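You operate a simulated robot arm through the tools that you are given. There is no shell and no other tool. Be economical: measure what you need, move in short steps, check, and stop when the job is done.

The job below is to be done with a simulated two-armed robot. You get a single attempt, and the scene is never put back.

JOB
Put two of the box filters from the island bench on the side bench. Put the red cover on the fitting bench away on the rack shelf. Put the 15 cm pack from the fitting bench on the wash board and the 25 cm pack on the green mat. Any order will do.

The check looks at the end state, three seconds after you hand in, the way a careful person would. Anything else that was tipped, shoved, dropped, spilled or broken makes it a failure. Lids that push on must go on centred and level and be pressed home; caps that screw on are set level and turned clockwise until they are tight.

ROBOT AND FRAMES
Two 7-joint arms with fingered hands on one trunk, on a base that drives. Base frame: it is fixed to the floor where the robot stands at the start and does not move with it; the origin is under the middle of the robot, x ahead of it, y to its left, z up. Units: m, rad, N and s.
The left shoulder is at the start at [0.07, 0.142, 1.143], the right one opposite. With the tool pointing down near the work surface each hand reaches from about 0.4 to 0.8 m from the robot's upright axis, wherever it stands, measured 20 degrees to its own side. Places, roughly: green mat [3.1, -1.9, 0.9]; pack [1.25, -0.5, 1]; rack shelf [-2, 3.3, 0.3]; red cover [1.25, 0.25, 1]; side bench [-3.3, 3.4, 0.8]; wash board [1.25, 0, 0.75]. Payload 3.6 kg a hand.
The TCP of each hand is the grasp point between the finger pads, 0.025 m short of the fingertips. In the tool frame z runs along the fingers and y along their closing line. The gripper opens to 0.088 m. The gripper's body begins 0.029 m behind the TCP. The gripper is a hand of 5 fingers: y runs from the thumb to the fingers, the wrist lies at [-0.013, -0.097, -0.162] in the tool frame, and closing takes about 1.5 s.
Orientation is that of the tool frame in the base frame, as a unit quaternion [x, y, z, w]. With the fingers straight down and the wrist toward the robot, the tool's x, y and z point along [0, 1, 0], [1, 0, 0] and [0, 0, -1] of the base frame.

CONTROLS
- The arms move only by the tool arm_command. It takes "left_deltas", "right_deltas" or both (then of equal length, played together; a hand with none holds still); each is one flat list of numbers, 7 for each row, row after row: the turn, a rotation vector about the tool's x, y, z in degrees, then the shift along the tool's x, y, z in m, then the opening, from 0 (shut) to 1 (fully open). In form: [rx, ry, rz, x, y, z, fingers, rx, ry, rz, x, y, z, fingers, ...]. A call has 1 to 10 rows; each row shifts and turns the commanded pose from where the row before left it, along the tool's axes as they then stand. Rows are played at 5 a second. More than 0.05 m and 0.15 rad between two rows, or a gripper value outside its range, and nothing of the call is played. Where a pose cannot be reached the arm comes as near as it can. A force on the tool above 40 N (or 10 N above the force at the start of the call, whichever is more), or a blocked arm, ends the call early, and 0.2 s more pass. Each finger travels about 0.072 m/s and halts on what it meets, pressing with about 32 N; the grip force reading is that of the motor and also rises with nothing between the fingers. The clock runs only during rows and for 0.2 s after the last one: add rows that do not move to give the fingers time. The reply holds the time, the measured pose of the TCP, the force on the tool along the base axes, the opening and the grip force, in the units named above and with some noise, with the torque about the TCP (base axes, N m) and any sound that the robot's microphone picked up.
- Cameras (640 x 400 px; columns grow to the right, rows downward): "scene" is now at [0.1224, 0.0415, 1.3635]; the picture's right is [0.48, -0.88, 0.00], its down [-0.56, -0.31, -0.77] and it looks along [0.67, 0.37, -0.64] (base axes); focal length 288 px, centre (320, 200). "left" rides on the left gripper at [-0.059, -0.079, -0.105] in its tool frame; the picture's right is [-0.73, -0.32, 0.61], its down [0.62, -0.68, 0.38] and it looks along [0.29, 0.66, 0.70] (tool axes); focal length 234 px, centre (320, 200). "right" rides on the right gripper at [0.059, -0.079, -0.105] in its tool frame; the picture's right is [-0.73, 0.32, -0.61], its down [-0.62, -0.68, 0.38] and it looks along [-0.29, 0.66, 0.70] (tool axes); focal length 234 px, centre (320, 200). There is no depth. A picture from a camera that has moved, and an enlarged one, comes with that camera's place and axes in the base frame and with its lens.
- capture(camera): a new picture of that camera. No time passes.
- raise_lower(by): slides the trunk up (or, below 0, down) by that many m; the arms and the scene camera ride with it, the base frame stays. It gives what a move gives, with no picture.
- steer(legs): drives the robot by 1 to 6 legs, each [ahead, left, turn to the left] in m, m and rad, along the robot's own axes; the way and the turn of a leg run together, so that a leg with both is an arc; at most 1.5 m and 3.142 rad a leg. The arms and the cameras ride along, it lands a little off, and it stops where it bumps. It gives what a move gives.
- hand_shape(shape, hand): the hand has 5 fingers and takes this shape, open, in about a second: jaw (thumb against the fingers, like two jaws); tri (thumb and two fingers); tip (a fingertip pinch); poke (one finger out to press); point (the index stretched); flat (the hand flat); cup (the hand cupped); fist (a fist). The gripper value then closes the fingers along that shape, each until it touches; the sizes above hold for jaw. It gives what a move gives, with no picture.
- turn_head(pan, tilt): turns the head with the scene camera to pan (to the left, within 1.501 rad either way) and tilt (down, from -0.506 to 1.204), counted from straight ahead of the robot. It gives what a move gives.
- enlarge(camera, box): a new picture of the part [left, top, right, bottom] of that camera's present view, enlarged. No time passes.
- hand_in(): hands the job in; it is judged then, once.

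Go step by step. Nothing tells you exact positions but the pictures and the camera data: compare them with the known pose of the tool, close in by small moves and look again before you grip or let go. The budget is 165 turns and 138 pictures, counting those below and the enlarged ones. Unless the task says otherwise, let go and move clear before handing in, and close with one line.

The tools are called after "Call:" by a JSON object that holds its "method" and its "body". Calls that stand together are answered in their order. arm_command: Moves the arms, as the interface text tells. Its arguments: {"type":"object","properties":{"left_deltas":{"type":"array","items":{"type":"number"}},"right_deltas":{"type":"array","items":{"type":"number"}}},"required":[]} The other tools are called the same way: raise_lower (by) slides the trunk up or down; hand_shape (shape, hand) gives the hand a shape; steer (legs) drives the base; turn_head (pan, tilt) turns the head that bears the scene camera; capture (camera) takes a picture; enlarge (camera, box) takes an enlarged picture of a part of a camera's view; hand_in () hands the job in.

At the start:

```text
clock: 0.0
left_ee_pos: [0.3941, 0.4074, 1.0917]
left_ee_rot: [0.707, 0.707, 0.0, -0.001]
left_force: [-0.6, 0.7, -0.5]
left_wrist_torque: [0.03, 0.04, 0.02]
left_gripper_width: 0.088
left_grip_force: 0.0
left_shape: jaw
right_ee_pos: [0.5662, -0.0308, 1.0991]
right_ee_rot: [0.707, 0.708, 0.001, 0.0]
right_force: [-0.1, 0.3, 1.0]
right_wrist_torque: [-0.02, 0.01, 0.03]
right_gripper_width: 0.0878
right_grip_force: 0.0
right_shape: jaw
trunk travel left (down, up): [-0.679, 0.261]
robot x, y, heading: [0.0032, -0.0003, 0.004]
head pan, tilt: [0.497, 0.698]
```

scene: 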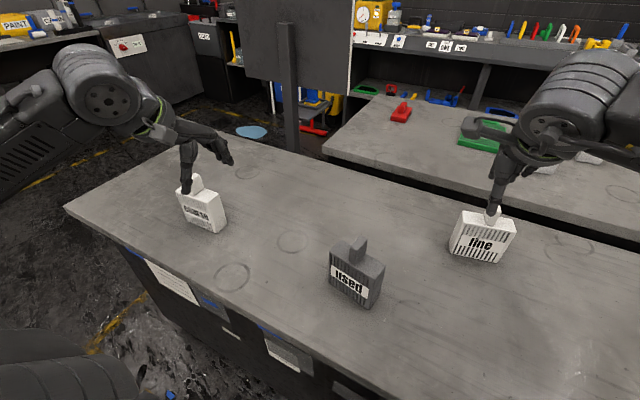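
right: 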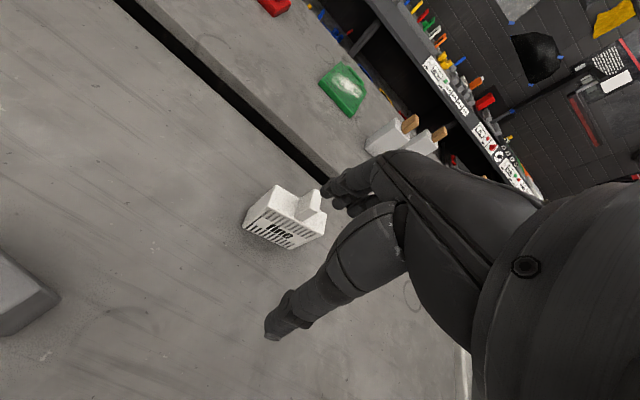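
left: 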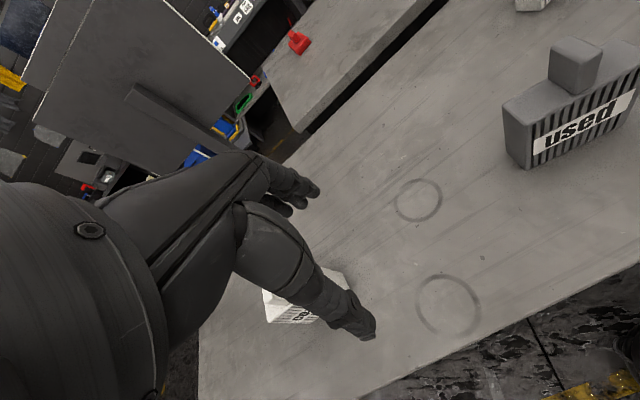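

I see the island bench with three box filters (one unread, "used", "fine") and, beyond it, the fitting bench. I will look around with the head and read the labels first.

Call:
{"method": "enlarge", "body": {"camera": "scene", "box": [160, 160, 400, 310]}}

Call:
{"method": "turn_head", "body": {"pan": -0.3, "tilt": 0.5}}

Call:
{"method": "capture", "body": {"camera": "scene"}}

Call:
{"method": "turn_head", "body": {"pan": 0.1, "tilt": 0.3}}

Call:
{"method": "capture", "body": {"camera": "scene"}}

Call:
{"method": "turn_head", "body": {"pan": -1.3, "tilt": 0.4}}

Call:
{"method": "capture", "body": {"camera": "scene"}}

Call:
{"method": "turn_head", "body": {"pan": 1.4, "tilt": 0.4}}

Call:
{"method": "capture", "body": {"camera": "scene"}}

```text
2.67 times, centred on (280, 235) of scene
camera zoom: at [0.1224, 0.0415, 1.3635], right [0.48, -0.88, 0.0], down [-0.56, -0.31, -0.77], along [0.67, 0.37, -0.64], focal length 768 px, centre (427, 107)
```

zoom: 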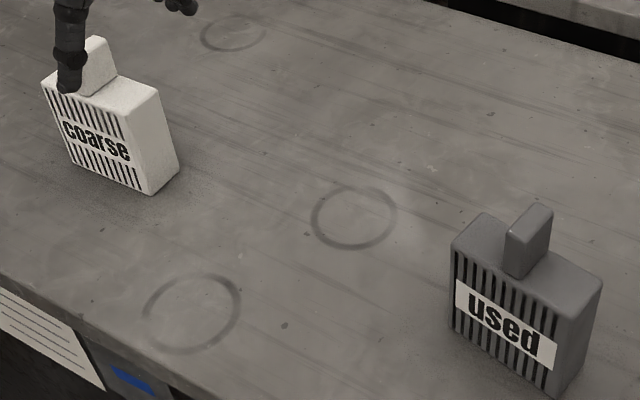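

```text
clock: 1.1
left_ee_pos: [0.3943, 0.407, 1.0916]
left_ee_rot: [0.708, 0.706, 0.0, 0.0]
left_force: [0.5, -0.2, 0.1]
left_wrist_torque: [0.01, -0.01, 0.03]
left_gripper_width: 0.0878
left_grip_force: 0.1
left_shape: jaw
right_ee_pos: [0.5673, -0.0286, 1.0993]
right_ee_rot: [0.707, 0.707, -0.001, 0.0]
right_force: [-0.3, -0.2, 0.3]
right_wrist_torque: [-0.02, 0.0, 0.01]
right_gripper_width: 0.0877
right_grip_force: 0.1
right_shape: jaw
trunk travel left (down, up): [-0.679, 0.261]
robot x, y, heading: [0.0008, -0.0011, 0.002]
head pan, tilt: [-0.3, 0.499]
```

```text
133 pictures are left
camera scene: at [0.1346, -0.0259, 1.381], right [-0.29, -0.96, 0.0], down [-0.46, 0.14, -0.88], along [0.84, -0.26, -0.48], focal length 288 px, centre (320, 200)
```

scene: 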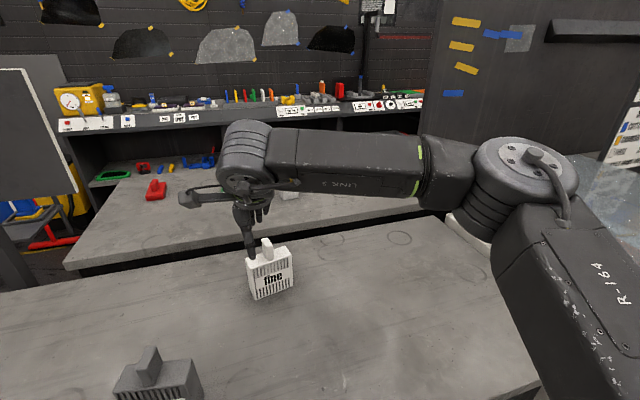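

```text
clock: 2.0
left_ee_pos: [0.3951, 0.4076, 1.0915]
left_ee_rot: [0.708, 0.706, 0.0, 0.0]
left_force: [0.0, 0.1, 0.3]
left_wrist_torque: [-0.02, 0.03, 0.01]
left_gripper_width: 0.0878
left_grip_force: 0.1
left_shape: jaw
right_ee_pos: [0.5665, -0.0301, 1.0987]
right_ee_rot: [0.708, 0.707, 0.001, 0.0]
right_force: [0.0, -0.9, -0.5]
right_wrist_torque: [0.03, 0.02, -0.02]
right_gripper_width: 0.0879
right_grip_force: 0.0
right_shape: jaw
trunk travel left (down, up): [-0.679, 0.261]
robot x, y, heading: [-0.0056, 0.0009, -0.003]
head pan, tilt: [0.099, 0.3]
```

```text
132 pictures are left
camera scene: at [0.1406, 0.01, 1.3994], right [0.1, -1.0, 0.0], down [-0.29, -0.03, -0.96], along [0.95, 0.09, -0.3], focal length 288 px, centre (320, 200)
```

scene: 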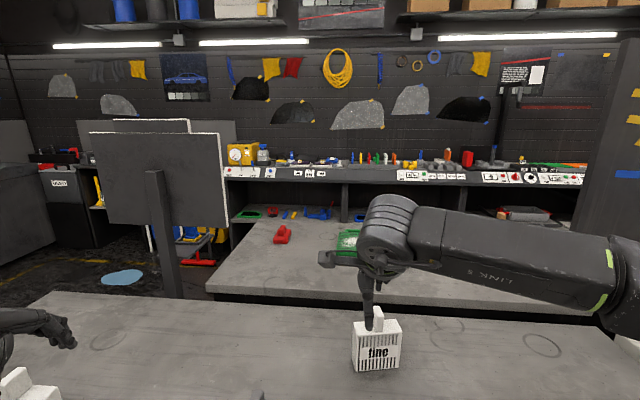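

```text
clock: 3.5
left_ee_pos: [0.3948, 0.4079, 1.092]
left_ee_rot: [0.708, 0.707, 0.001, 0.0]
left_force: [0.3, 1.3, 0.6]
left_wrist_torque: [0.02, 0.02, 0.01]
left_gripper_width: 0.0881
left_grip_force: 0.0
left_shape: jaw
right_ee_pos: [0.5667, -0.0301, 1.0983]
right_ee_rot: [0.707, 0.707, 0.0, 0.0]
right_force: [-0.1, 0.5, 0.1]
right_wrist_torque: [0.03, -0.01, -0.02]
right_gripper_width: 0.0879
right_grip_force: 0.0
right_shape: jaw
trunk travel left (down, up): [-0.679, 0.261]
robot x, y, heading: [0.0018, 0.0021, -0.003]
head pan, tilt: [-1.3, 0.4]
```

```text
131 pictures are left
camera scene: at [0.0725, -0.0883, 1.3902], right [-0.96, -0.27, 0.0], down [-0.1, 0.37, -0.92], along [0.25, -0.89, -0.39], focal length 288 px, centre (320, 200)
```

scene: 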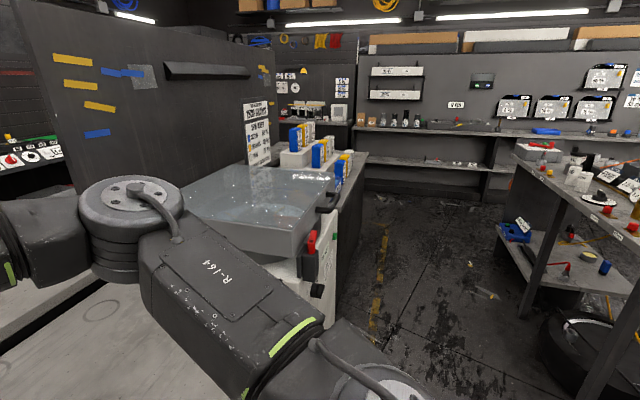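

```text
clock: 5.9
left_ee_pos: [0.3952, 0.4096, 1.0911]
left_ee_rot: [0.708, 0.706, 0.0, 0.0]
left_force: [-0.1, -0.3, 0.1]
left_wrist_torque: [-0.03, -0.01, 0.01]
left_gripper_width: 0.0879
left_grip_force: 0.1
left_shape: jaw
right_ee_pos: [0.5657, -0.0297, 1.099]
right_ee_rot: [0.707, 0.707, 0.0, 0.0]
right_force: [0.1, -0.1, -0.2]
right_wrist_torque: [0.0, 0.02, -0.04]
right_gripper_width: 0.0877
right_grip_force: 0.0
right_shape: jaw
trunk travel left (down, up): [-0.679, 0.261]
robot x, y, heading: [0.0008, 0.0015, -0.001]
head pan, tilt: [1.4, 0.4]
```

```text
130 pictures are left
camera scene: at [0.0635, 0.0922, 1.3902], right [0.99, -0.17, 0.0], down [-0.07, -0.38, -0.92], along [0.16, 0.91, -0.39], focal length 288 px, centre (320, 200)
```

scene: 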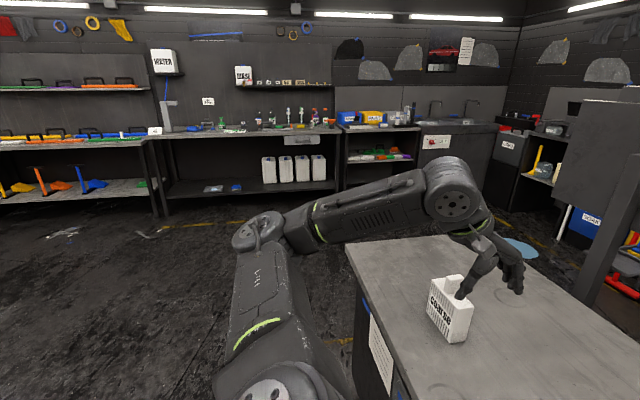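

Filters read "coarse", "used" and "fine"; the packs and wash board lie on the bench behind. I'll raise the trunk for a better view and look again.

Call:
{"method": "raise_lower", "body": {"by": 0.25}}

Call:
{"method": "turn_head", "body": {"pan": -0.6, "tilt": 0.7}}

Call:
{"method": "capture", "body": {"camera": "scene"}}

Call:
{"method": "turn_head", "body": {"pan": 0.25, "tilt": 0.5}}

Call:
{"method": "capture", "body": {"camera": "scene"}}

Call:
{"method": "capture", "body": {"camera": "right"}}

```text
clock: 8.5
left_ee_pos: [0.3954, 0.4074, 1.3408]
left_ee_rot: [0.708, 0.706, 0.0, 0.0]
left_force: [-0.2, -0.4, 0.8]
left_wrist_torque: [0.0, 0.01, 0.01]
left_gripper_width: 0.0878
left_grip_force: 0.1
left_shape: jaw
right_ee_pos: [0.5671, -0.0305, 1.3485]
right_ee_rot: [0.707, 0.707, 0.0, 0.001]
right_force: [0.1, -0.1, 0.1]
right_wrist_torque: [0.0, -0.04, 0.0]
right_gripper_width: 0.0876
right_grip_force: 0.0
right_shape: jaw
trunk travel left (down, up): [-0.929, 0.011]
robot x, y, heading: [-0.0033, -0.002, -0.001]
head pan, tilt: [1.4, 0.4]
```

```text
clock: 10.4
left_ee_pos: [0.396, 0.4087, 1.3406]
left_ee_rot: [0.708, 0.706, 0.001, 0.0]
left_force: [-0.1, -0.7, 0.3]
left_wrist_torque: [-0.02, -0.02, -0.01]
left_gripper_width: 0.088
left_grip_force: 0.0
left_shape: jaw
right_ee_pos: [0.5666, -0.0308, 1.349]
right_ee_rot: [0.707, 0.707, 0.0, 0.0]
right_force: [0.4, -1.1, 0.1]
right_wrist_torque: [-0.01, 0.01, -0.01]
right_gripper_width: 0.0877
right_grip_force: 0.1
right_shape: jaw
trunk travel left (down, up): [-0.929, 0.011]
robot x, y, heading: [0.0007, 0.0021, -0.004]
head pan, tilt: [-0.6, 0.7]
```

```text
129 pictures are left
camera scene: at [0.1179, -0.047, 1.6133], right [-0.56, -0.83, 0.0], down [-0.53, 0.36, -0.76], along [0.63, -0.43, -0.64], focal length 288 px, centre (320, 200)
```

scene: 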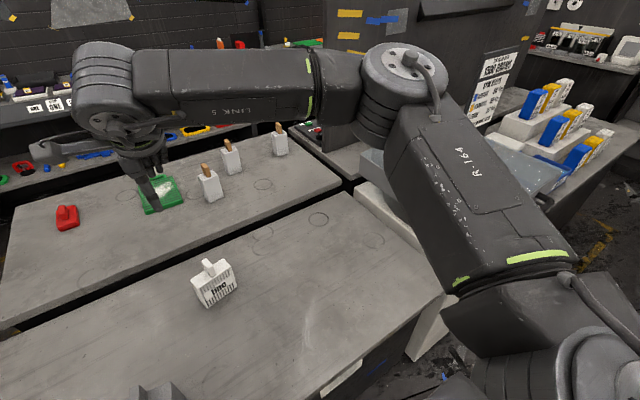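

```text
clock: 11.6
left_ee_pos: [0.3957, 0.4076, 1.3422]
left_ee_rot: [0.708, 0.706, 0.001, -0.001]
left_force: [-0.6, -0.3, -0.7]
left_wrist_torque: [0.01, 0.0, 0.02]
left_gripper_width: 0.088
left_grip_force: 0.0
left_shape: jaw
right_ee_pos: [0.5655, -0.0304, 1.349]
right_ee_rot: [0.708, 0.707, -0.001, 0.0]
right_force: [0.3, -0.1, -1.1]
right_wrist_torque: [0.02, 0.01, 0.02]
right_gripper_width: 0.0875
right_grip_force: 0.1
right_shape: jaw
trunk travel left (down, up): [-0.929, 0.011]
robot x, y, heading: [-0.0016, -0.002, -0.002]
head pan, tilt: [0.25, 0.499]
```

```text
128 pictures are left
camera scene: at [0.1359, 0.0233, 1.631], right [0.25, -0.97, 0.0], down [-0.46, -0.12, -0.88], along [0.85, 0.22, -0.48], focal length 288 px, centre (320, 200)
```

scene: 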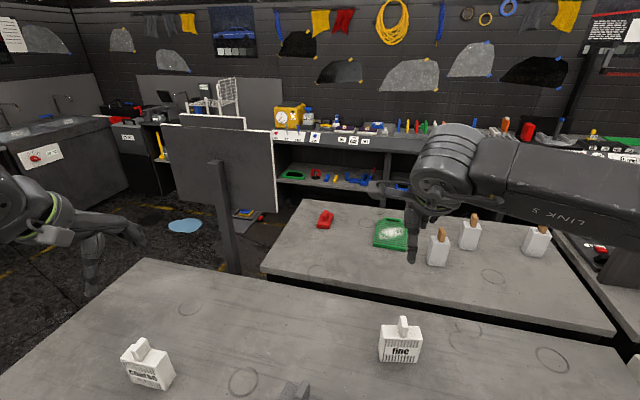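

```text
127 pictures are left
camera right: at [0.4874, 0.0285, 1.4539], right [0.32, -0.73, 0.61], down [-0.68, -0.62, -0.38], along [0.66, -0.29, -0.7], focal length 234 px, centre (320, 200)
```

right: 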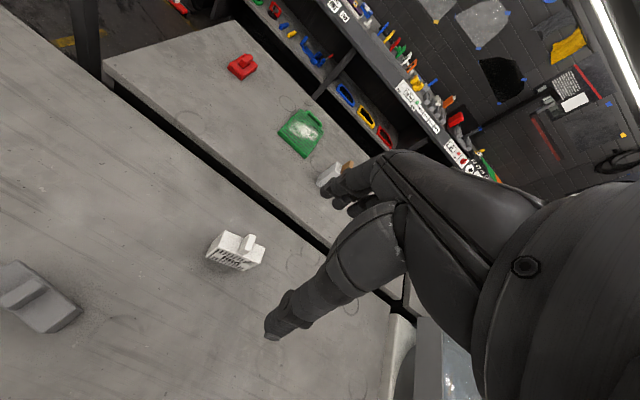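

Three white packs with wooden tops stand on the fitting bench. I'll zoom to read them, and on the fine filter.

Call:
{"method": "enlarge", "body": {"camera": "scene", "box": [290, 190, 570, 365]}}

Call:
{"method": "enlarge", "body": {"camera": "scene", "box": [160, 70, 320, 270]}}

Call:
{"method": "turn_head", "body": {"pan": -0.6, "tilt": 0.7}}

Call:
{"method": "enlarge", "body": {"camera": "scene", "box": [170, 110, 330, 210]}}

Call:
{"method": "enlarge", "body": {"camera": "scene", "box": [440, 30, 640, 200]}}

```text
2.29 times, centred on (430, 278) of scene
camera zoom: at [0.1359, 0.0233, 1.631], right [0.25, -0.97, 0.0], down [-0.46, -0.12, -0.88], along [0.85, 0.22, -0.48], focal length 658 px, centre (69, 23)
```

zoom: 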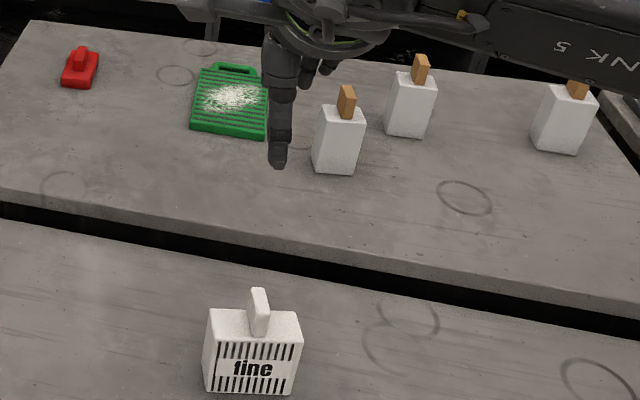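

```text
2.00 times, centred on (240, 170) of scene
camera zoom: at [0.1359, 0.0233, 1.631], right [0.25, -0.97, 0.0], down [-0.46, -0.12, -0.88], along [0.85, 0.22, -0.48], focal length 576 px, centre (480, 260)
```

zoom: 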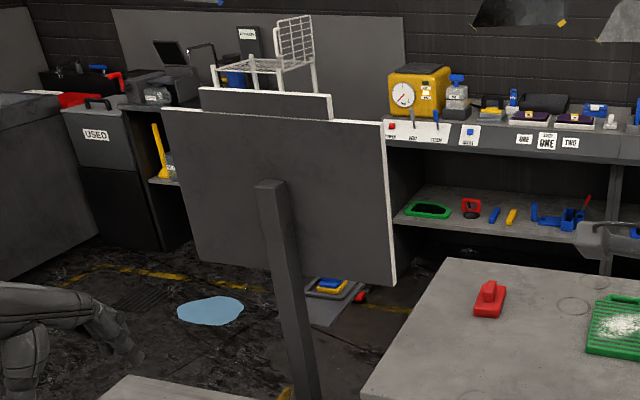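

```text
clock: 12.8
left_ee_pos: [0.3948, 0.4084, 1.3414]
left_ee_rot: [0.708, 0.706, 0.0, 0.0]
left_force: [-0.2, 0.1, 0.0]
left_wrist_torque: [0.05, 0.01, 0.0]
left_gripper_width: 0.0879
left_grip_force: 0.0
left_shape: jaw
right_ee_pos: [0.5662, -0.0303, 1.3493]
right_ee_rot: [0.707, 0.707, 0.0, 0.0]
right_force: [0.4, 0.9, 0.4]
right_wrist_torque: [-0.01, -0.02, -0.01]
right_gripper_width: 0.0878
right_grip_force: 0.1
right_shape: jaw
trunk travel left (down, up): [-0.929, 0.011]
robot x, y, heading: [0.0004, -0.0017, 0.001]
head pan, tilt: [-0.6, 0.7]
```

```text
4.00 times, centred on (250, 160) of scene
camera zoom: at [0.1179, -0.0469, 1.6133], right [-0.56, -0.83, 0.0], down [-0.53, 0.36, -0.77], along [0.63, -0.43, -0.64], focal length 1152 px, centre (600, 360)
```

zoom: 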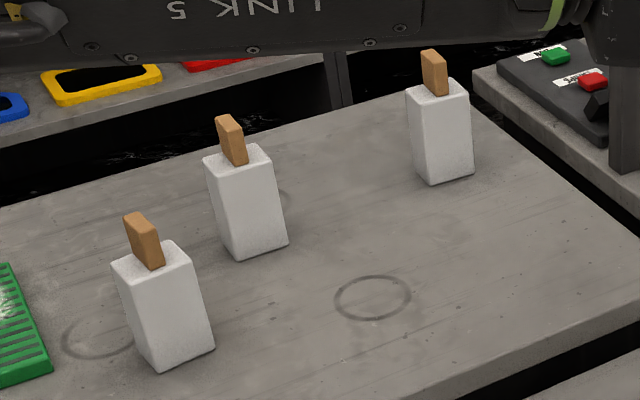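

```text
2.35 times, centred on (540, 115) of scene
camera zoom: at [0.1179, -0.0469, 1.6133], right [-0.56, -0.83, 0.0], down [-0.53, 0.36, -0.77], along [0.63, -0.43, -0.64], focal length 678 px, centre (-198, 400)
```

zoom: 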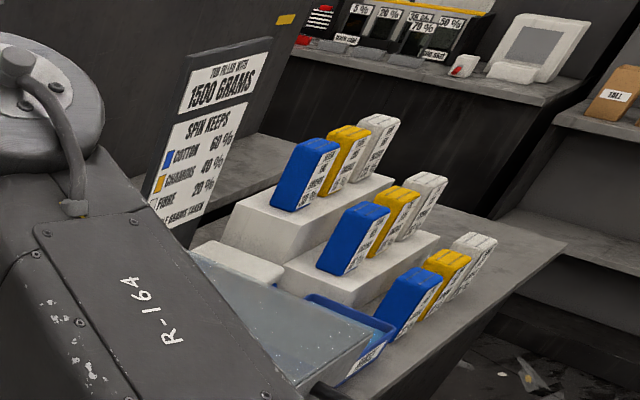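

Labels on the packs are not on this side; I'll deal with them later from the other side. Now I measure the filters, and read what stands behind me for the side bench.

Call:
{"method": "turn_head", "body": {"pan": 0.3, "tilt": 0.95}}

Call:
{"method": "capture", "body": {"camera": "scene"}}

Call:
{"method": "enlarge", "body": {"camera": "scene", "box": [360, 120, 520, 220]}}

Call:
{"method": "enlarge", "body": {"camera": "scene", "box": [120, 150, 280, 250]}}

```text
clock: 14.0
left_ee_pos: [0.3937, 0.4085, 1.3413]
left_ee_rot: [0.708, 0.706, 0.0, 0.0]
left_force: [-0.2, 0.4, -0.3]
left_wrist_torque: [0.04, 0.0, 0.0]
left_gripper_width: 0.0878
left_grip_force: 0.2
left_shape: jaw
right_ee_pos: [0.5662, -0.0298, 1.3492]
right_ee_rot: [0.707, 0.707, 0.0, 0.0]
right_force: [0.2, 0.3, -0.2]
right_wrist_torque: [0.03, 0.02, 0.02]
right_gripper_width: 0.0876
right_grip_force: 0.0
right_shape: jaw
trunk travel left (down, up): [-0.929, 0.011]
robot x, y, heading: [-0.0019, -0.0012, -0.002]
head pan, tilt: [0.3, 0.949]
```

```text
122 pictures are left
camera scene: at [0.1172, 0.0223, 1.5936], right [0.29, -0.96, 0.0], down [-0.78, -0.24, -0.58], along [0.56, 0.17, -0.81], focal length 288 px, centre (320, 200)
```

scene: 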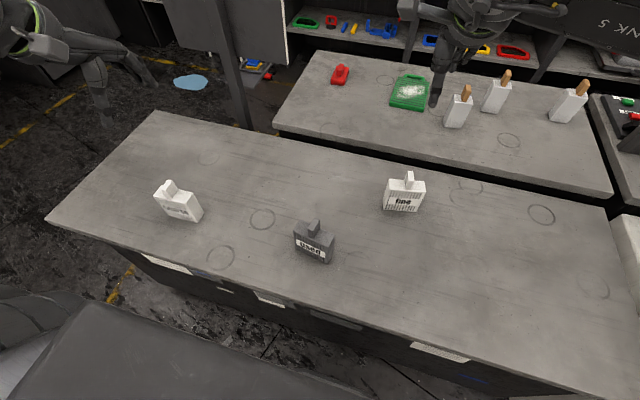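

```text
4.00 times, centred on (440, 170) of scene
camera zoom: at [0.1172, 0.0223, 1.5936], right [0.29, -0.96, 0.0], down [-0.78, -0.24, -0.58], along [0.56, 0.17, -0.81], focal length 1152 px, centre (-160, 320)
```

zoom: 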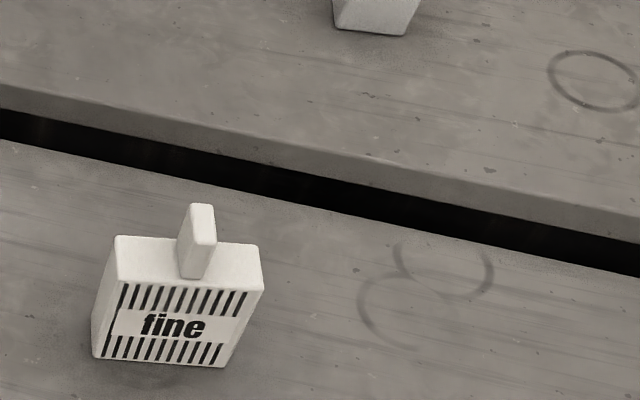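

```text
4.00 times, centred on (200, 200) of scene
camera zoom: at [0.1172, 0.0223, 1.5936], right [0.29, -0.96, 0.0], down [-0.78, -0.24, -0.58], along [0.56, 0.17, -0.81], focal length 1152 px, centre (800, 200)
```

zoom: 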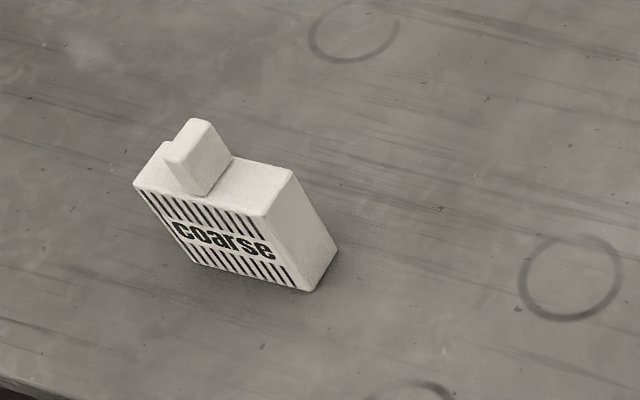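

Estimated: coarse knob at about (0.487, 0.593), fine knob at about (0.725, -0.075) with 11° yaw, knob tops at z≈0.95. I lower the trunk and move both hands above them.

Call:
{"method": "raise_lower", "body": {"by": -0.25}}

Call:
{"method": "arm_command", "body": {"left_deltas": [0, 0, 0, 0.037, 0.0184, 0, 1, 0, 0, 0, 0.037, 0.0184, 0, 1, 0, 0, 0, 0.037, 0.0184, 0, 1, 0, 0, 0, 0.037, 0.0184, 0, 1, 0, 0, 0, 0.037, 0.0184, 0, 1, 0, 0, 0, 0, 0, 0, 1, 0, 0, 0, 0, 0, 0, 1], "right_deltas": [0, 0, 0, -0.0082, 0.0318, 0, 1, 0, 0, 0, -0.0082, 0.0318, 0, 1, 0, 0, 0, -0.0082, 0.0318, 0, 1, 0, 0, 0, -0.0082, 0.0318, 0, 1, 0, 0, 0, -0.0082, 0.0318, 0, 1, 0, 0, -5.5, 0, 0, 0, 1, 0, 0, -5.5, 0, 0, 0, 1]}}

Call:
{"method": "capture", "body": {"camera": "right"}}

Call:
{"method": "capture", "body": {"camera": "left"}}

Call:
{"method": "capture", "body": {"camera": "scene"}}

```text
clock: 16.6
left_ee_pos: [0.3949, 0.4079, 1.0909]
left_ee_rot: [0.708, 0.706, 0.001, 0.0]
left_force: [0.7, -0.5, 0.0]
left_wrist_torque: [0.0, 0.01, 0.02]
left_gripper_width: 0.0877
left_grip_force: 0.2
left_shape: jaw
right_ee_pos: [0.5662, -0.0299, 1.0989]
right_ee_rot: [0.707, 0.707, 0.0, 0.0]
right_force: [-0.3, -1.2, 0.0]
right_wrist_torque: [-0.02, 0.03, -0.02]
right_gripper_width: 0.0876
right_grip_force: 0.0
right_shape: jaw
trunk travel left (down, up): [-0.679, 0.261]
robot x, y, heading: [0.0009, 0.0025, -0.001]
head pan, tilt: [0.3, 0.949]
```

```text
clock: 18.2
left_ee_pos: [0.4897, 0.5916, 1.0924]
left_ee_rot: [0.708, 0.706, 0.001, 0.0]
left_force: [0.1, 1.0, 0.3]
left_wrist_torque: [0.06, -0.01, -0.05]
left_gripper_width: 0.0875
left_grip_force: 0.1
left_shape: jaw
right_ee_pos: [0.7256, -0.0712, 1.0977]
right_ee_rot: [0.635, 0.772, 0.0, 0.0]
right_force: [-0.4, -1.1, 0.0]
right_wrist_torque: [-0.02, -0.04, 0.0]
right_gripper_width: 0.0878
right_grip_force: 0.0
right_shape: jaw
trunk travel left (down, up): [-0.679, 0.261]
robot x, y, heading: [-0.0002, -0.0002, -0.002]
head pan, tilt: [0.3, 0.949]
```

```text
119 pictures are left
camera right: at [0.637, -0.0287, 1.2024], right [0.46, -0.65, 0.61], down [-0.55, -0.74, -0.38], along [0.7, -0.16, -0.7], focal length 234 px, centre (320, 200)
```

right: 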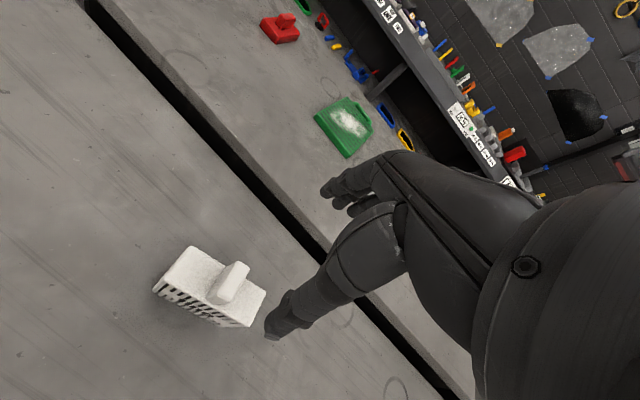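

```text
118 pictures are left
camera left: at [0.4108, 0.5313, 1.1971], right [-0.32, -0.73, -0.61], down [-0.68, 0.62, -0.38], along [0.66, 0.29, -0.7], focal length 234 px, centre (320, 200)
```

left: 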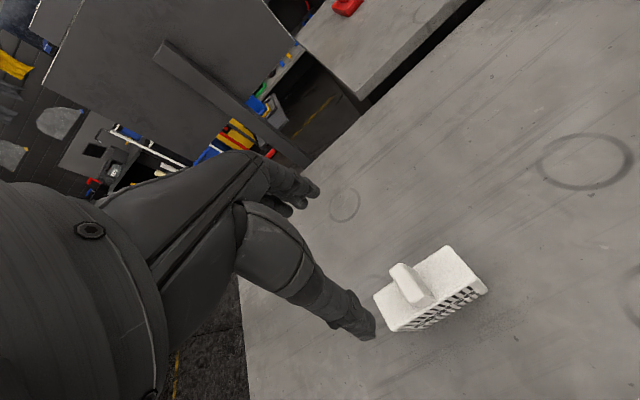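

```text
117 pictures are left
camera scene: at [0.1174, 0.0222, 1.3435], right [0.3, -0.96, 0.0], down [-0.78, -0.24, -0.58], along [0.56, 0.17, -0.81], focal length 288 px, centre (320, 200)
```

scene: 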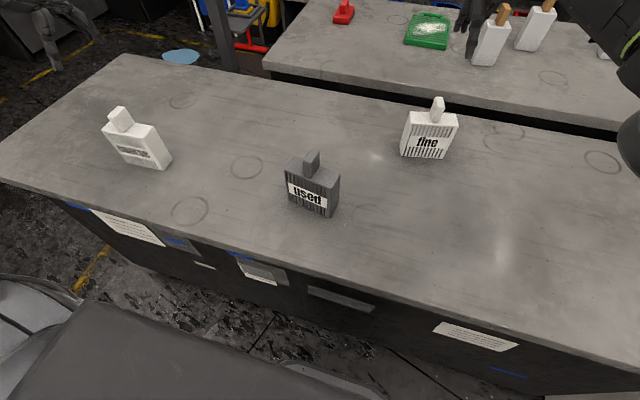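

Both hands sit nicely over the knobs. I descend until the fingertips straddle the knobs, then check.

Call:
{"method": "arm_command", "body": {"left_deltas": [0, 0, 0, 0, 0, 0.04, 1, 0, 0, 0, 0, 0, 0.04, 1, 0, 0, 0, 0, 0, 0.04, 1, 0, 0, 0, 0, 0, 0.038, 1, 0, 0, 0, 0, 0, 0, 1], "right_deltas": [0, 0, 0, 0.0, 0, 0.04, 1, 0, 0, 0, 0, 0, 0.04, 1, 0, 0, 0, 0, 0, 0.04, 1, 0, 0, 0, 0, 0, 0.043, 1, 0, 0, 0, 0, 0, 0, 1]}}

Call:
{"method": "capture", "body": {"camera": "right"}}

Call:
{"method": "capture", "body": {"camera": "left"}}

Call:
{"method": "capture", "body": {"camera": "scene"}}

```text
clock: 19.4
left_ee_pos: [0.4869, 0.5919, 0.934]
left_ee_rot: [0.707, 0.707, 0.0, 0.0]
left_force: [0.2, -0.3, -0.4]
left_wrist_torque: [-0.01, -0.01, -0.01]
left_gripper_width: 0.0877
left_grip_force: 0.1
left_shape: jaw
right_ee_pos: [0.7234, -0.0713, 0.9354]
right_ee_rot: [0.636, 0.771, -0.001, 0.0]
right_force: [-0.2, -0.1, 0.5]
right_wrist_torque: [-0.01, 0.0, -0.05]
right_gripper_width: 0.0875
right_grip_force: 0.0
right_shape: jaw
trunk travel left (down, up): [-0.679, 0.261]
robot x, y, heading: [0.0007, -0.0002, -0.001]
head pan, tilt: [0.3, 0.949]
```

```text
116 pictures are left
camera right: at [0.6335, -0.0289, 1.04], right [0.46, -0.65, 0.61], down [-0.55, -0.74, -0.38], along [0.7, -0.16, -0.7], focal length 234 px, centre (320, 200)
```

right: 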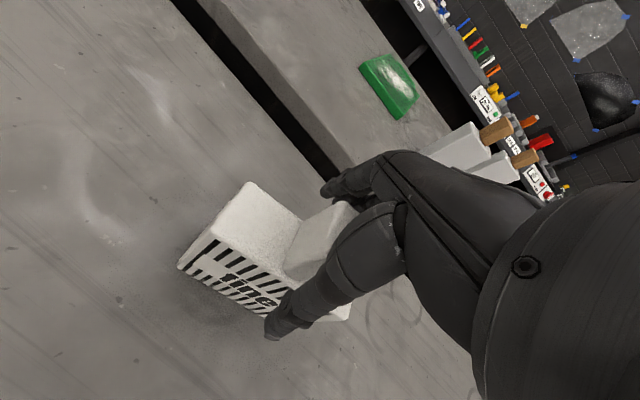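

```text
115 pictures are left
camera left: at [0.4082, 0.532, 1.0392], right [-0.32, -0.73, -0.61], down [-0.68, 0.62, -0.38], along [0.66, 0.29, -0.7], focal length 234 px, centre (320, 200)
```

left: 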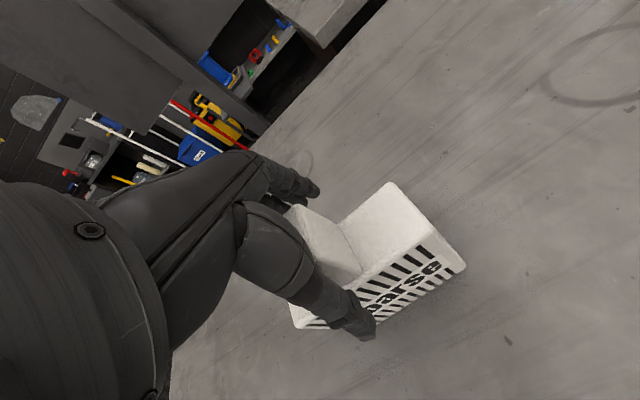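

```text
114 pictures are left
camera scene: at [0.1163, 0.0224, 1.3436], right [0.3, -0.96, 0.0], down [-0.78, -0.24, -0.58], along [0.56, 0.17, -0.81], focal length 288 px, centre (320, 200)
```

scene: 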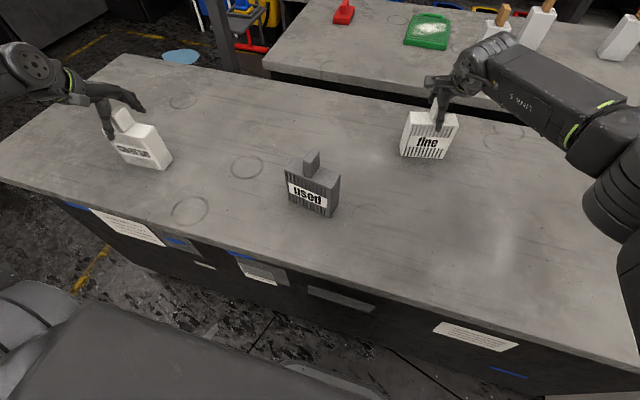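

Knobs are between thumb and fingers on both hands. I close and lift a bit.

Call:
{"method": "arm_command", "body": {"left_deltas": [0, 0, 0, 0, 0, 0, 0, 0, 0, 0, 0, 0, 0, 0, 0, 0, 0, 0, 0, 0, 0, 0, 0, 0, 0, 0, 0, 0, 0, 0, 0, 0, 0, 0, 0, 0, 0, 0, 0, 0, 0, 0, 0, 0, 0, 0, 0, 0, 0, 0, 0, 0, 0, 0, 0, 0], "right_deltas": [0, 0, 0, 0, 0, 0, 0, 0, 0, 0, 0, 0, 0, 0, 0, 0, 0, 0, 0, 0, 0, 0, 0, 0, 0, 0, 0, 0, 0, 0, 0, 0, 0, 0, 0, 0, 0, 0, 0, 0, 0, 0, 0, 0, 0, 0, 0, 0, 0, 0, 0, 0, 0, 0, 0, 0]}}

Call:
{"method": "arm_command", "body": {"left_deltas": [0, 0, 0, 0, 0, -0.02, 0, 0, 0, 0, 0, 0, -0.04, 0, 0, 0, 0, 0, 0, -0.04, 0, 0, 0, 0, 0, 0, -0.04, 0, 0, 0, 0, 0, 0, -0.04, 0], "right_deltas": [0, 0, 0, 0, 0, -0.02, 0, 0, 0, 0, 0, 0, -0.04, 0, 0, 0, 0, 0, 0, -0.04, 0, 0, 0, 0, 0, 0, -0.04, 0, 0, 0, 0, 0, 0, -0.04, 0]}}

Call:
{"method": "capture", "body": {"camera": "scene"}}

```text
clock: 21.2
left_ee_pos: [0.4867, 0.5921, 0.9355]
left_ee_rot: [0.708, 0.706, 0.001, 0.0]
left_force: [1.6, 0.8, 5.2]
left_wrist_torque: [0.12, -0.2, -0.03]
left_gripper_width: 0.0335
left_grip_force: 32.5
left_shape: jaw
right_ee_pos: [0.7234, -0.0706, 0.9353]
right_ee_rot: [0.636, 0.772, 0.0, 0.001]
right_force: [1.3, -1.0, -0.4]
right_wrist_torque: [-0.03, -0.09, 0.02]
right_gripper_width: 0.0334
right_grip_force: 32.1
right_shape: jaw
trunk travel left (down, up): [-0.679, 0.261]
robot x, y, heading: [-0.0002, 0.0032, 0.003]
head pan, tilt: [0.3, 0.949]
```

```text
clock: 22.4
left_ee_pos: [0.4889, 0.5914, 1.1145]
left_ee_rot: [0.707, 0.707, 0.0, 0.001]
left_force: [-0.6, 0.2, -1.1]
left_wrist_torque: [-0.04, -0.03, 0.0]
left_gripper_width: 0.0323
left_grip_force: 31.8
left_shape: jaw
right_ee_pos: [0.726, -0.0718, 1.1171]
right_ee_rot: [0.636, 0.772, 0.0, 0.0]
right_force: [0.2, -0.5, -0.5]
right_wrist_torque: [0.03, -0.03, 0.0]
right_gripper_width: 0.0334
right_grip_force: 32.1
right_shape: jaw
trunk travel left (down, up): [-0.679, 0.261]
robot x, y, heading: [-0.0006, 0.0045, -0.001]
head pan, tilt: [0.3, 0.949]
```

```text
113 pictures are left
camera scene: at [0.1164, 0.0226, 1.3435], right [0.3, -0.96, 0.0], down [-0.78, -0.24, -0.58], along [0.56, 0.17, -0.81], focal length 288 px, centre (320, 200)
```

scene: 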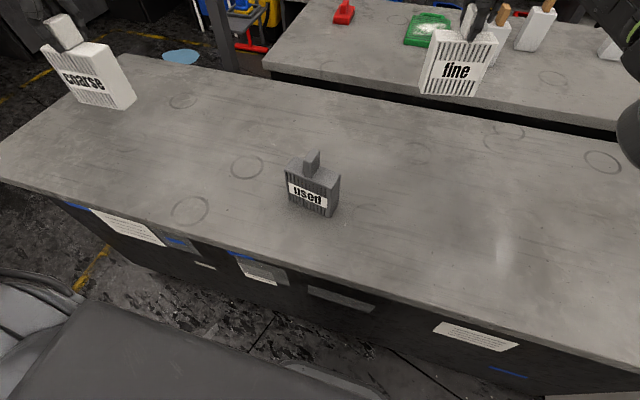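

Both filters are held. I tuck the hands in, back off from the island and turn to look toward the side bench.

Call:
{"method": "arm_command", "body": {"left_deltas": [0, 0, 0, -0.043, -0.0115, 0, 0, 0, 0, 0, -0.043, -0.0115, 0, 0, 0, 0, 0, -0.043, -0.0115, 0, 0, 0, 0, 0, -0.043, -0.0115, 0, 0, 0, 0, 0, -0.043, -0.0115, 0, 0, 0, 0, 0, -0.043, -0.0115, 0, 0], "right_deltas": [0, 0, 0, 0, -0.034, 0, 0, 0, 0, 0, 0, -0.034, 0, 0, 0, 0, 0, 0, -0.034, 0, 0, 0, 0, 0, 0, -0.034, 0, 0, 0, 0, 0, 0, -0.034, 0, 0, 0, 0, 0, 0, -0.034, 0, 0]}}

Call:
{"method": "turn_head", "body": {"pan": 1.5, "tilt": 0.45}}

Call:
{"method": "steer", "body": {"legs": [[-0.3, 0, 0], [0, 0, 0.8]]}}

Call:
{"method": "capture", "body": {"camera": "scene"}}

```text
clock: 23.8
left_ee_pos: [0.4176, 0.3395, 1.1132]
left_ee_rot: [0.707, 0.707, 0.0, -0.001]
left_force: [-0.3, -0.7, -0.4]
left_wrist_torque: [0.05, -0.03, -0.01]
left_gripper_width: 0.0322
left_grip_force: 32.1
left_shape: jaw
left hand out of reach, approached as far as the arm can: row 5
right_ee_pos: [0.523, -0.1111, 1.115]
right_ee_rot: [0.637, 0.771, 0.002, 0.0]
right_force: [0.1, -0.4, -1.5]
right_wrist_torque: [0.0, -0.01, -0.01]
right_gripper_width: 0.0333
right_grip_force: 31.8
right_shape: jaw
trunk travel left (down, up): [-0.679, 0.261]
robot x, y, heading: [0.0025, 0.0051, 0.0]
head pan, tilt: [0.3, 0.949]
```

```text
clock: 25.2
left_ee_pos: [0.419, 0.3418, 1.1133]
left_ee_rot: [0.708, 0.706, 0.0, -0.001]
left_force: [0.7, -0.8, -1.0]
left_wrist_torque: [0.0, -0.02, 0.02]
left_gripper_width: 0.0325
left_grip_force: 31.9
left_shape: jaw
right_ee_pos: [0.5252, -0.1084, 1.1138]
right_ee_rot: [0.636, 0.771, 0.0, 0.0]
right_force: [-0.7, -0.1, -1.0]
right_wrist_torque: [0.01, 0.0, 0.01]
right_gripper_width: 0.0332
right_grip_force: 32.4
right_shape: jaw
trunk travel left (down, up): [-0.679, 0.261]
robot x, y, heading: [-0.0004, 0.0012, 0.0]
head pan, tilt: [1.499, 0.45]
```

```text
clock: 29.3
left_ee_pos: [-0.2532, 0.538, 1.1135]
left_ee_rot: [0.378, 0.926, 0.0, 0.0]
left_force: [-0.1, 0.0, -0.5]
left_wrist_torque: [0.0, 0.02, -0.03]
left_gripper_width: 0.0322
left_grip_force: 31.9
left_shape: jaw
right_ee_pos: [0.1419, 0.2992, 1.114]
right_ee_rot: [0.287, 0.958, 0.0, 0.001]
right_force: [-0.3, -0.7, -1.3]
right_wrist_torque: [-0.01, 0.0, -0.01]
right_gripper_width: 0.0332
right_grip_force: 32.2
right_shape: jaw
trunk travel left (down, up): [-0.679, 0.261]
robot x, y, heading: [-0.3022, 0.0006, 0.794]
head pan, tilt: [1.499, 0.45]
```

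```text
112 pictures are left
camera scene: at [-0.3312, 0.1061, 1.3855], right [0.75, 0.66, 0.0], down [0.29, -0.33, -0.9], along [-0.6, 0.67, -0.44], focal length 288 px, centre (320, 200)
```

scene: 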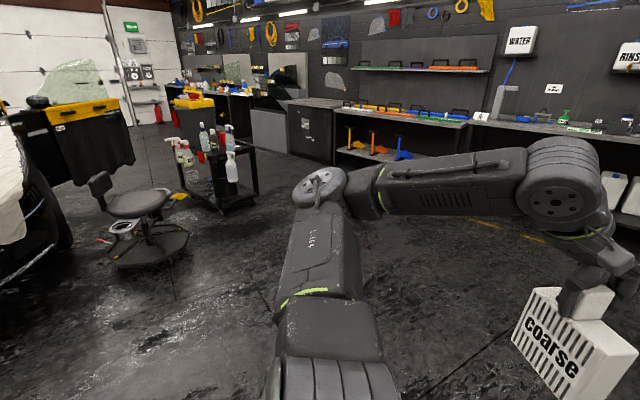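

The side bench is the dark cabinet with a label, next to the rack; a cart stands at about (-2.9, 1.6). I'll zoom there.

Call:
{"method": "enlarge", "body": {"camera": "scene", "box": [160, 70, 480, 220]}}

Call:
{"method": "steer", "body": {"legs": [[0, 0, 0.9], [1.3, 0, 0]]}}

Call:
{"method": "turn_head", "body": {"pan": 0.1, "tilt": 0.4}}

Call:
{"method": "capture", "body": {"camera": "scene"}}

```text
2.00 times, centred on (320, 145) of scene
camera zoom: at [-0.3312, 0.1061, 1.3855], right [0.75, 0.66, 0.0], down [0.29, -0.33, -0.9], along [-0.6, 0.67, -0.44], focal length 576 px, centre (320, 310)
```

zoom: 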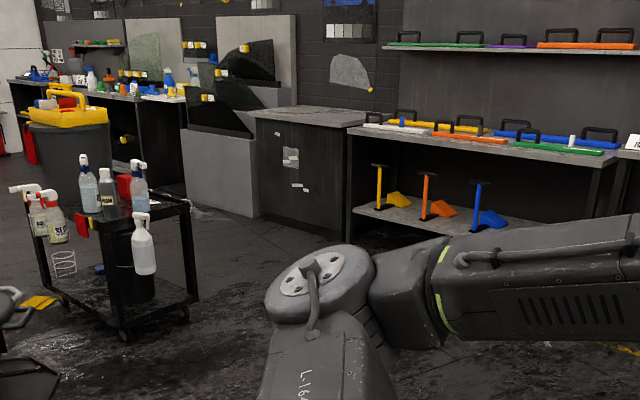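

```text
clock: 38.1
left_ee_pos: [-0.8082, 1.6694, 1.112]
left_ee_rot: [-0.043, 0.999, 0.001, -0.001]
left_force: [-0.6, 0.3, -1.0]
left_wrist_torque: [0.0, 0.01, 0.0]
left_gripper_width: 0.0322
left_grip_force: 32.3
left_shape: jaw
right_ee_pos: [-0.3687, 1.8138, 1.1152]
right_ee_rot: [-0.14, 0.99, 0.0, 0.0]
right_force: [0.1, 0.6, -1.4]
right_wrist_torque: [0.0, -0.02, 0.01]
right_gripper_width: 0.033
right_grip_force: 31.8
right_shape: jaw
trunk travel left (down, up): [-0.679, 0.261]
robot x, y, heading: [-0.4289, 1.2798, 1.655]
head pan, tilt: [1.499, 0.45]
```

```text
clock: 39.6
left_ee_pos: [-0.8083, 1.6684, 1.1126]
left_ee_rot: [-0.043, 0.999, 0.0, 0.0]
left_force: [-0.1, 0.2, -1.6]
left_wrist_torque: [-0.03, 0.0, -0.02]
left_gripper_width: 0.0323
left_grip_force: 32.1
left_shape: jaw
right_ee_pos: [-0.3694, 1.8135, 1.1145]
right_ee_rot: [-0.14, 0.99, 0.0, 0.0]
right_force: [-0.4, -0.8, -0.6]
right_wrist_torque: [0.03, -0.02, 0.0]
right_gripper_width: 0.0329
right_grip_force: 31.9
right_shape: jaw
trunk travel left (down, up): [-0.679, 0.261]
robot x, y, heading: [-0.432, 1.2809, 1.66]
head pan, tilt: [0.099, 0.4]
```

```text
110 pictures are left
camera scene: at [-0.4562, 1.4236, 1.3901], right [0.98, 0.19, 0.0], down [0.07, -0.38, -0.92], along [-0.17, 0.9, -0.39], focal length 288 px, centre (320, 200)
```

scene: 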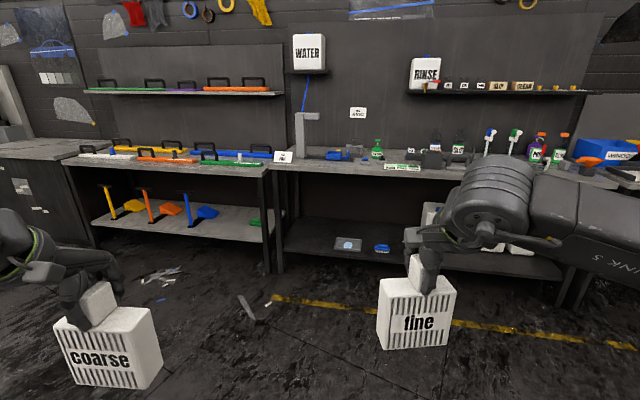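

The side bench top is clear. I'll drive diagonally toward it and stop short to look.

Call:
{"method": "steer", "body": {"legs": [[0, 0, -0.09], [0.85, 1.2, 0]]}}

Call:
{"method": "turn_head", "body": {"pan": 0.8, "tilt": 0.6}}

Call:
{"method": "capture", "body": {"camera": "scene"}}

```text
clock: 47.4
left_ee_pos: [-1.9486, 2.5729, 1.1128]
left_ee_rot: [0.015, 1.0, 0.0, 0.0]
left_force: [0.2, 0.9, -0.5]
left_wrist_torque: [0.03, 0.03, 0.0]
left_gripper_width: 0.0323
left_grip_force: 31.2
left_shape: jaw
right_ee_pos: [-1.496, 2.6638, 1.1147]
right_ee_rot: [-0.081, 0.997, -0.001, 0.0]
right_force: [1.0, 0.5, -1.3]
right_wrist_torque: [0.0, 0.04, 0.0]
right_gripper_width: 0.033
right_grip_force: 31.6
right_shape: jaw
trunk travel left (down, up): [-0.679, 0.261]
robot x, y, heading: [-1.6184, 2.1402, 1.543]
head pan, tilt: [0.099, 0.4]
```

```text
clock: 48.5
left_ee_pos: [-1.9483, 2.5728, 1.112]
left_ee_rot: [0.015, 1.0, 0.0, 0.0]
left_force: [0.2, 0.1, -1.6]
left_wrist_torque: [0.03, -0.01, 0.01]
left_gripper_width: 0.032
left_grip_force: 32.1
left_shape: jaw
right_ee_pos: [-1.4949, 2.6647, 1.1143]
right_ee_rot: [-0.081, 0.997, 0.0, 0.0]
right_force: [0.7, -0.6, -1.3]
right_wrist_torque: [0.01, 0.0, -0.02]
right_gripper_width: 0.0333
right_grip_force: 32.3
right_shape: jaw
trunk travel left (down, up): [-0.679, 0.261]
robot x, y, heading: [-1.6209, 2.145, 1.537]
head pan, tilt: [0.799, 0.6]
```

```text
109 pictures are left
camera scene: at [-1.6829, 2.2579, 1.3719], right [0.72, 0.7, 0.0], down [0.39, -0.41, -0.82], along [-0.57, 0.59, -0.57], focal length 288 px, centre (320, 200)
```

scene: 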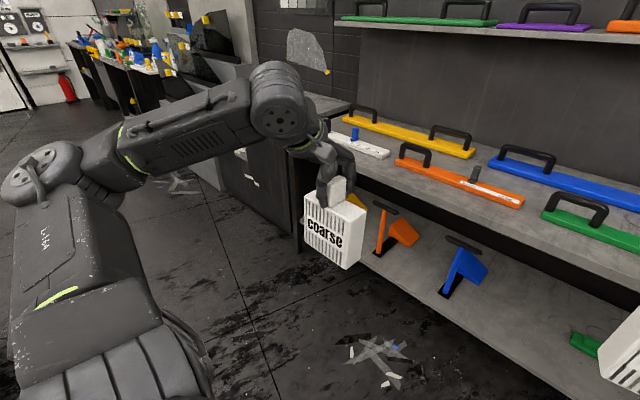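

Path is clear. I drive left to stand in front of the side bench.

Call:
{"method": "steer", "body": {"legs": [[0.2, 1.45, 0.03]]}}

Call:
{"method": "turn_head", "body": {"pan": 0.2, "tilt": 0.7}}

Call:
{"method": "capture", "body": {"camera": "scene"}}

```text
clock: 55.9
left_ee_pos: [-3.4526, 2.7735, 1.1122]
left_ee_rot: [-0.005, 1.0, 0.0, 0.0]
left_force: [-0.1, 0.6, -1.9]
left_wrist_torque: [-0.01, 0.02, -0.01]
left_gripper_width: 0.0321
left_grip_force: 31.5
left_shape: jaw
right_ee_pos: [-3.0044, 2.8826, 1.115]
right_ee_rot: [-0.1, 0.995, -0.001, 0.0]
right_force: [0.1, 0.2, -1.8]
right_wrist_torque: [-0.01, -0.02, 0.01]
right_gripper_width: 0.0332
right_grip_force: 32.2
right_shape: jaw
trunk travel left (down, up): [-0.679, 0.261]
robot x, y, heading: [-3.1073, 2.3569, 1.58]
head pan, tilt: [0.799, 0.6]
```

```text
clock: 56.9
left_ee_pos: [-3.4536, 2.7743, 1.1131]
left_ee_rot: [-0.005, 1.0, 0.0, 0.001]
left_force: [0.0, 0.1, -0.7]
left_wrist_torque: [-0.01, 0.04, 0.01]
left_gripper_width: 0.0324
left_grip_force: 32.0
left_shape: jaw
right_ee_pos: [-3.0044, 2.8824, 1.1137]
right_ee_rot: [-0.1, 0.995, 0.0, 0.0]
right_force: [0.0, 0.2, -0.5]
right_wrist_torque: [-0.01, 0.0, 0.02]
right_gripper_width: 0.0331
right_grip_force: 32.2
right_shape: jaw
trunk travel left (down, up): [-0.679, 0.261]
robot x, y, heading: [-3.1069, 2.3585, 1.58]
head pan, tilt: [0.201, 0.7]
```

```text
108 pictures are left
camera scene: at [-3.1296, 2.4917, 1.3633], right [0.98, 0.21, 0.0], down [0.14, -0.63, -0.76], along [-0.16, 0.75, -0.64], focal length 288 px, centre (320, 200)
```

scene: 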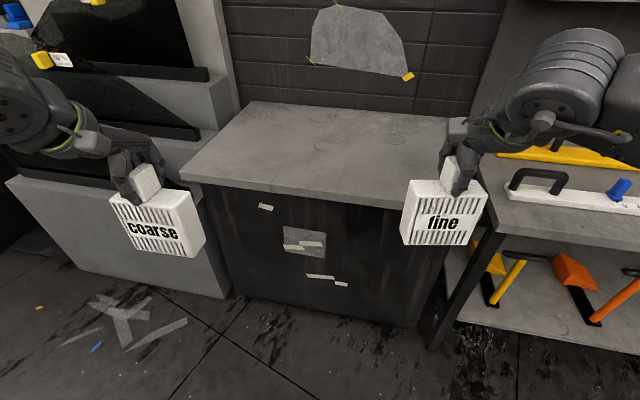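

The side bench top spans about x -3.75 to -2.9, y 3.16 to 3.85. I move in with both filters above it.

Call:
{"method": "steer", "body": {"legs": [[0.38, 0.07, -0.01]]}}

Call:
{"method": "turn_head", "body": {"pan": 0.1, "tilt": 0.9}}

Call:
{"method": "capture", "body": {"camera": "scene"}}

```text
clock: 59.3
left_ee_pos: [-3.522, 3.1556, 1.1125]
left_ee_rot: [0.001, 1.0, 0.0, 0.0]
left_force: [-0.4, -0.5, -1.9]
left_wrist_torque: [0.02, 0.01, 0.01]
left_gripper_width: 0.032
left_grip_force: 32.0
left_shape: jaw
right_ee_pos: [-3.0707, 3.2606, 1.1149]
right_ee_rot: [-0.094, 0.996, 0.0, 0.0]
right_force: [0.1, 0.5, -0.6]
right_wrist_torque: [-0.02, 0.0, 0.04]
right_gripper_width: 0.033
right_grip_force: 31.9
right_shape: jaw
trunk travel left (down, up): [-0.679, 0.261]
robot x, y, heading: [-3.1817, 2.7396, 1.567]
head pan, tilt: [0.201, 0.7]
```

```text
clock: 60.1
left_ee_pos: [-3.5227, 3.1561, 1.1125]
left_ee_rot: [0.003, 1.0, 0.0, 0.0]
left_force: [0.4, -0.7, -1.6]
left_wrist_torque: [0.03, 0.04, 0.01]
left_gripper_width: 0.0321
left_grip_force: 32.4
left_shape: jaw
right_ee_pos: [-3.0722, 3.2592, 1.1133]
right_ee_rot: [-0.096, 0.995, 0.0, 0.0]
right_force: [-0.2, 0.9, -1.3]
right_wrist_torque: [0.01, 0.02, 0.04]
right_gripper_width: 0.0329
right_grip_force: 31.9
right_shape: jaw
trunk travel left (down, up): [-0.679, 0.261]
robot x, y, heading: [-3.183, 2.7353, 1.568]
head pan, tilt: [0.099, 0.901]
```

```text
107 pictures are left
camera scene: at [-3.1919, 2.8622, 1.3471], right [1.0, 0.1, 0.0], down [0.08, -0.78, -0.62], along [-0.06, 0.62, -0.78], focal length 288 px, centre (320, 200)
```

scene: 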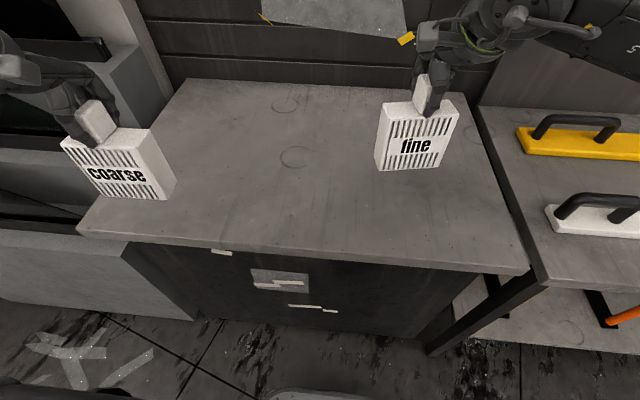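

Both are above the bench. I shift them to their spots and lower most of the way.

Call:
{"method": "arm_command", "body": {"left_deltas": [0, 0, 0, -0.016, 0.04, 0, 0, 0, 0, 0, -0.016, 0.04, 0, 0, 0, 0, 0, -0.016, 0.04, 0, 0, 0, 0, 0, -0.016, 0.04, 0, 0, 0, 0, 0, -0.016, 0.04, 0, 0, 0, 0, 0, 0, 0, 0.03, 0, 0, 0, 0, 0, 0, 0.03, 0, 0, 0, 0, 0, 0, 0.03, 0], "right_deltas": [0, 0, 0, 0, 0.016, 0, 0, 0, 0, 0, 0, 0.016, 0, 0, 0, 0, 0, 0, 0.016, 0, 0, 0, 0, 0, 0, 0.016, 0, 0, 0, 0, 0, 0, 0.016, 0, 0, 0, 0, 0, 0, 0, 0.03, 0, 0, 0, 0, 0, 0, 0.03, 0, 0, 0, 0, 0, 0, 0.03, 0]}}

Call:
{"method": "capture", "body": {"camera": "scene"}}

```text
clock: 61.9
left_ee_pos: [-3.4408, 3.3568, 1.0217]
left_ee_rot: [0.001, 1.0, -0.001, 0.0]
left_force: [-0.7, 0.3, -2.0]
left_wrist_torque: [0.03, 0.0, -0.01]
left_gripper_width: 0.0322
left_grip_force: 32.4
left_shape: jaw
right_ee_pos: [-3.086, 3.3386, 1.022]
right_ee_rot: [-0.095, 0.996, 0.0, 0.0]
right_force: [0.8, 0.5, -2.1]
right_wrist_torque: [0.01, 0.03, 0.03]
right_gripper_width: 0.0303
right_grip_force: 31.6
right_shape: jaw
trunk travel left (down, up): [-0.679, 0.261]
robot x, y, heading: [-3.1848, 2.7323, 1.566]
head pan, tilt: [0.099, 0.901]
```

```text
106 pictures are left
camera scene: at [-3.1917, 2.8634, 1.347], right [1.0, 0.1, 0.0], down [0.08, -0.78, -0.62], along [-0.06, 0.62, -0.78], focal length 288 px, centre (320, 200)
```

scene: 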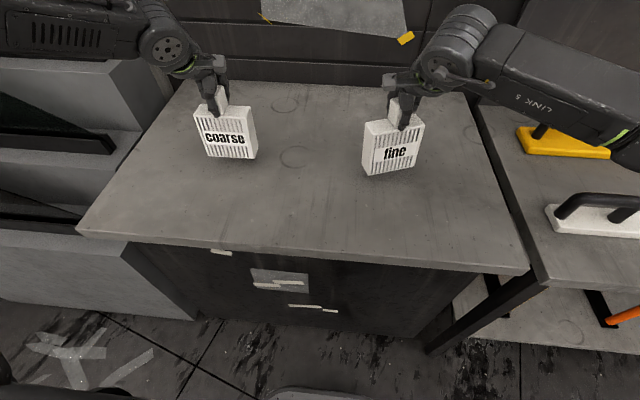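

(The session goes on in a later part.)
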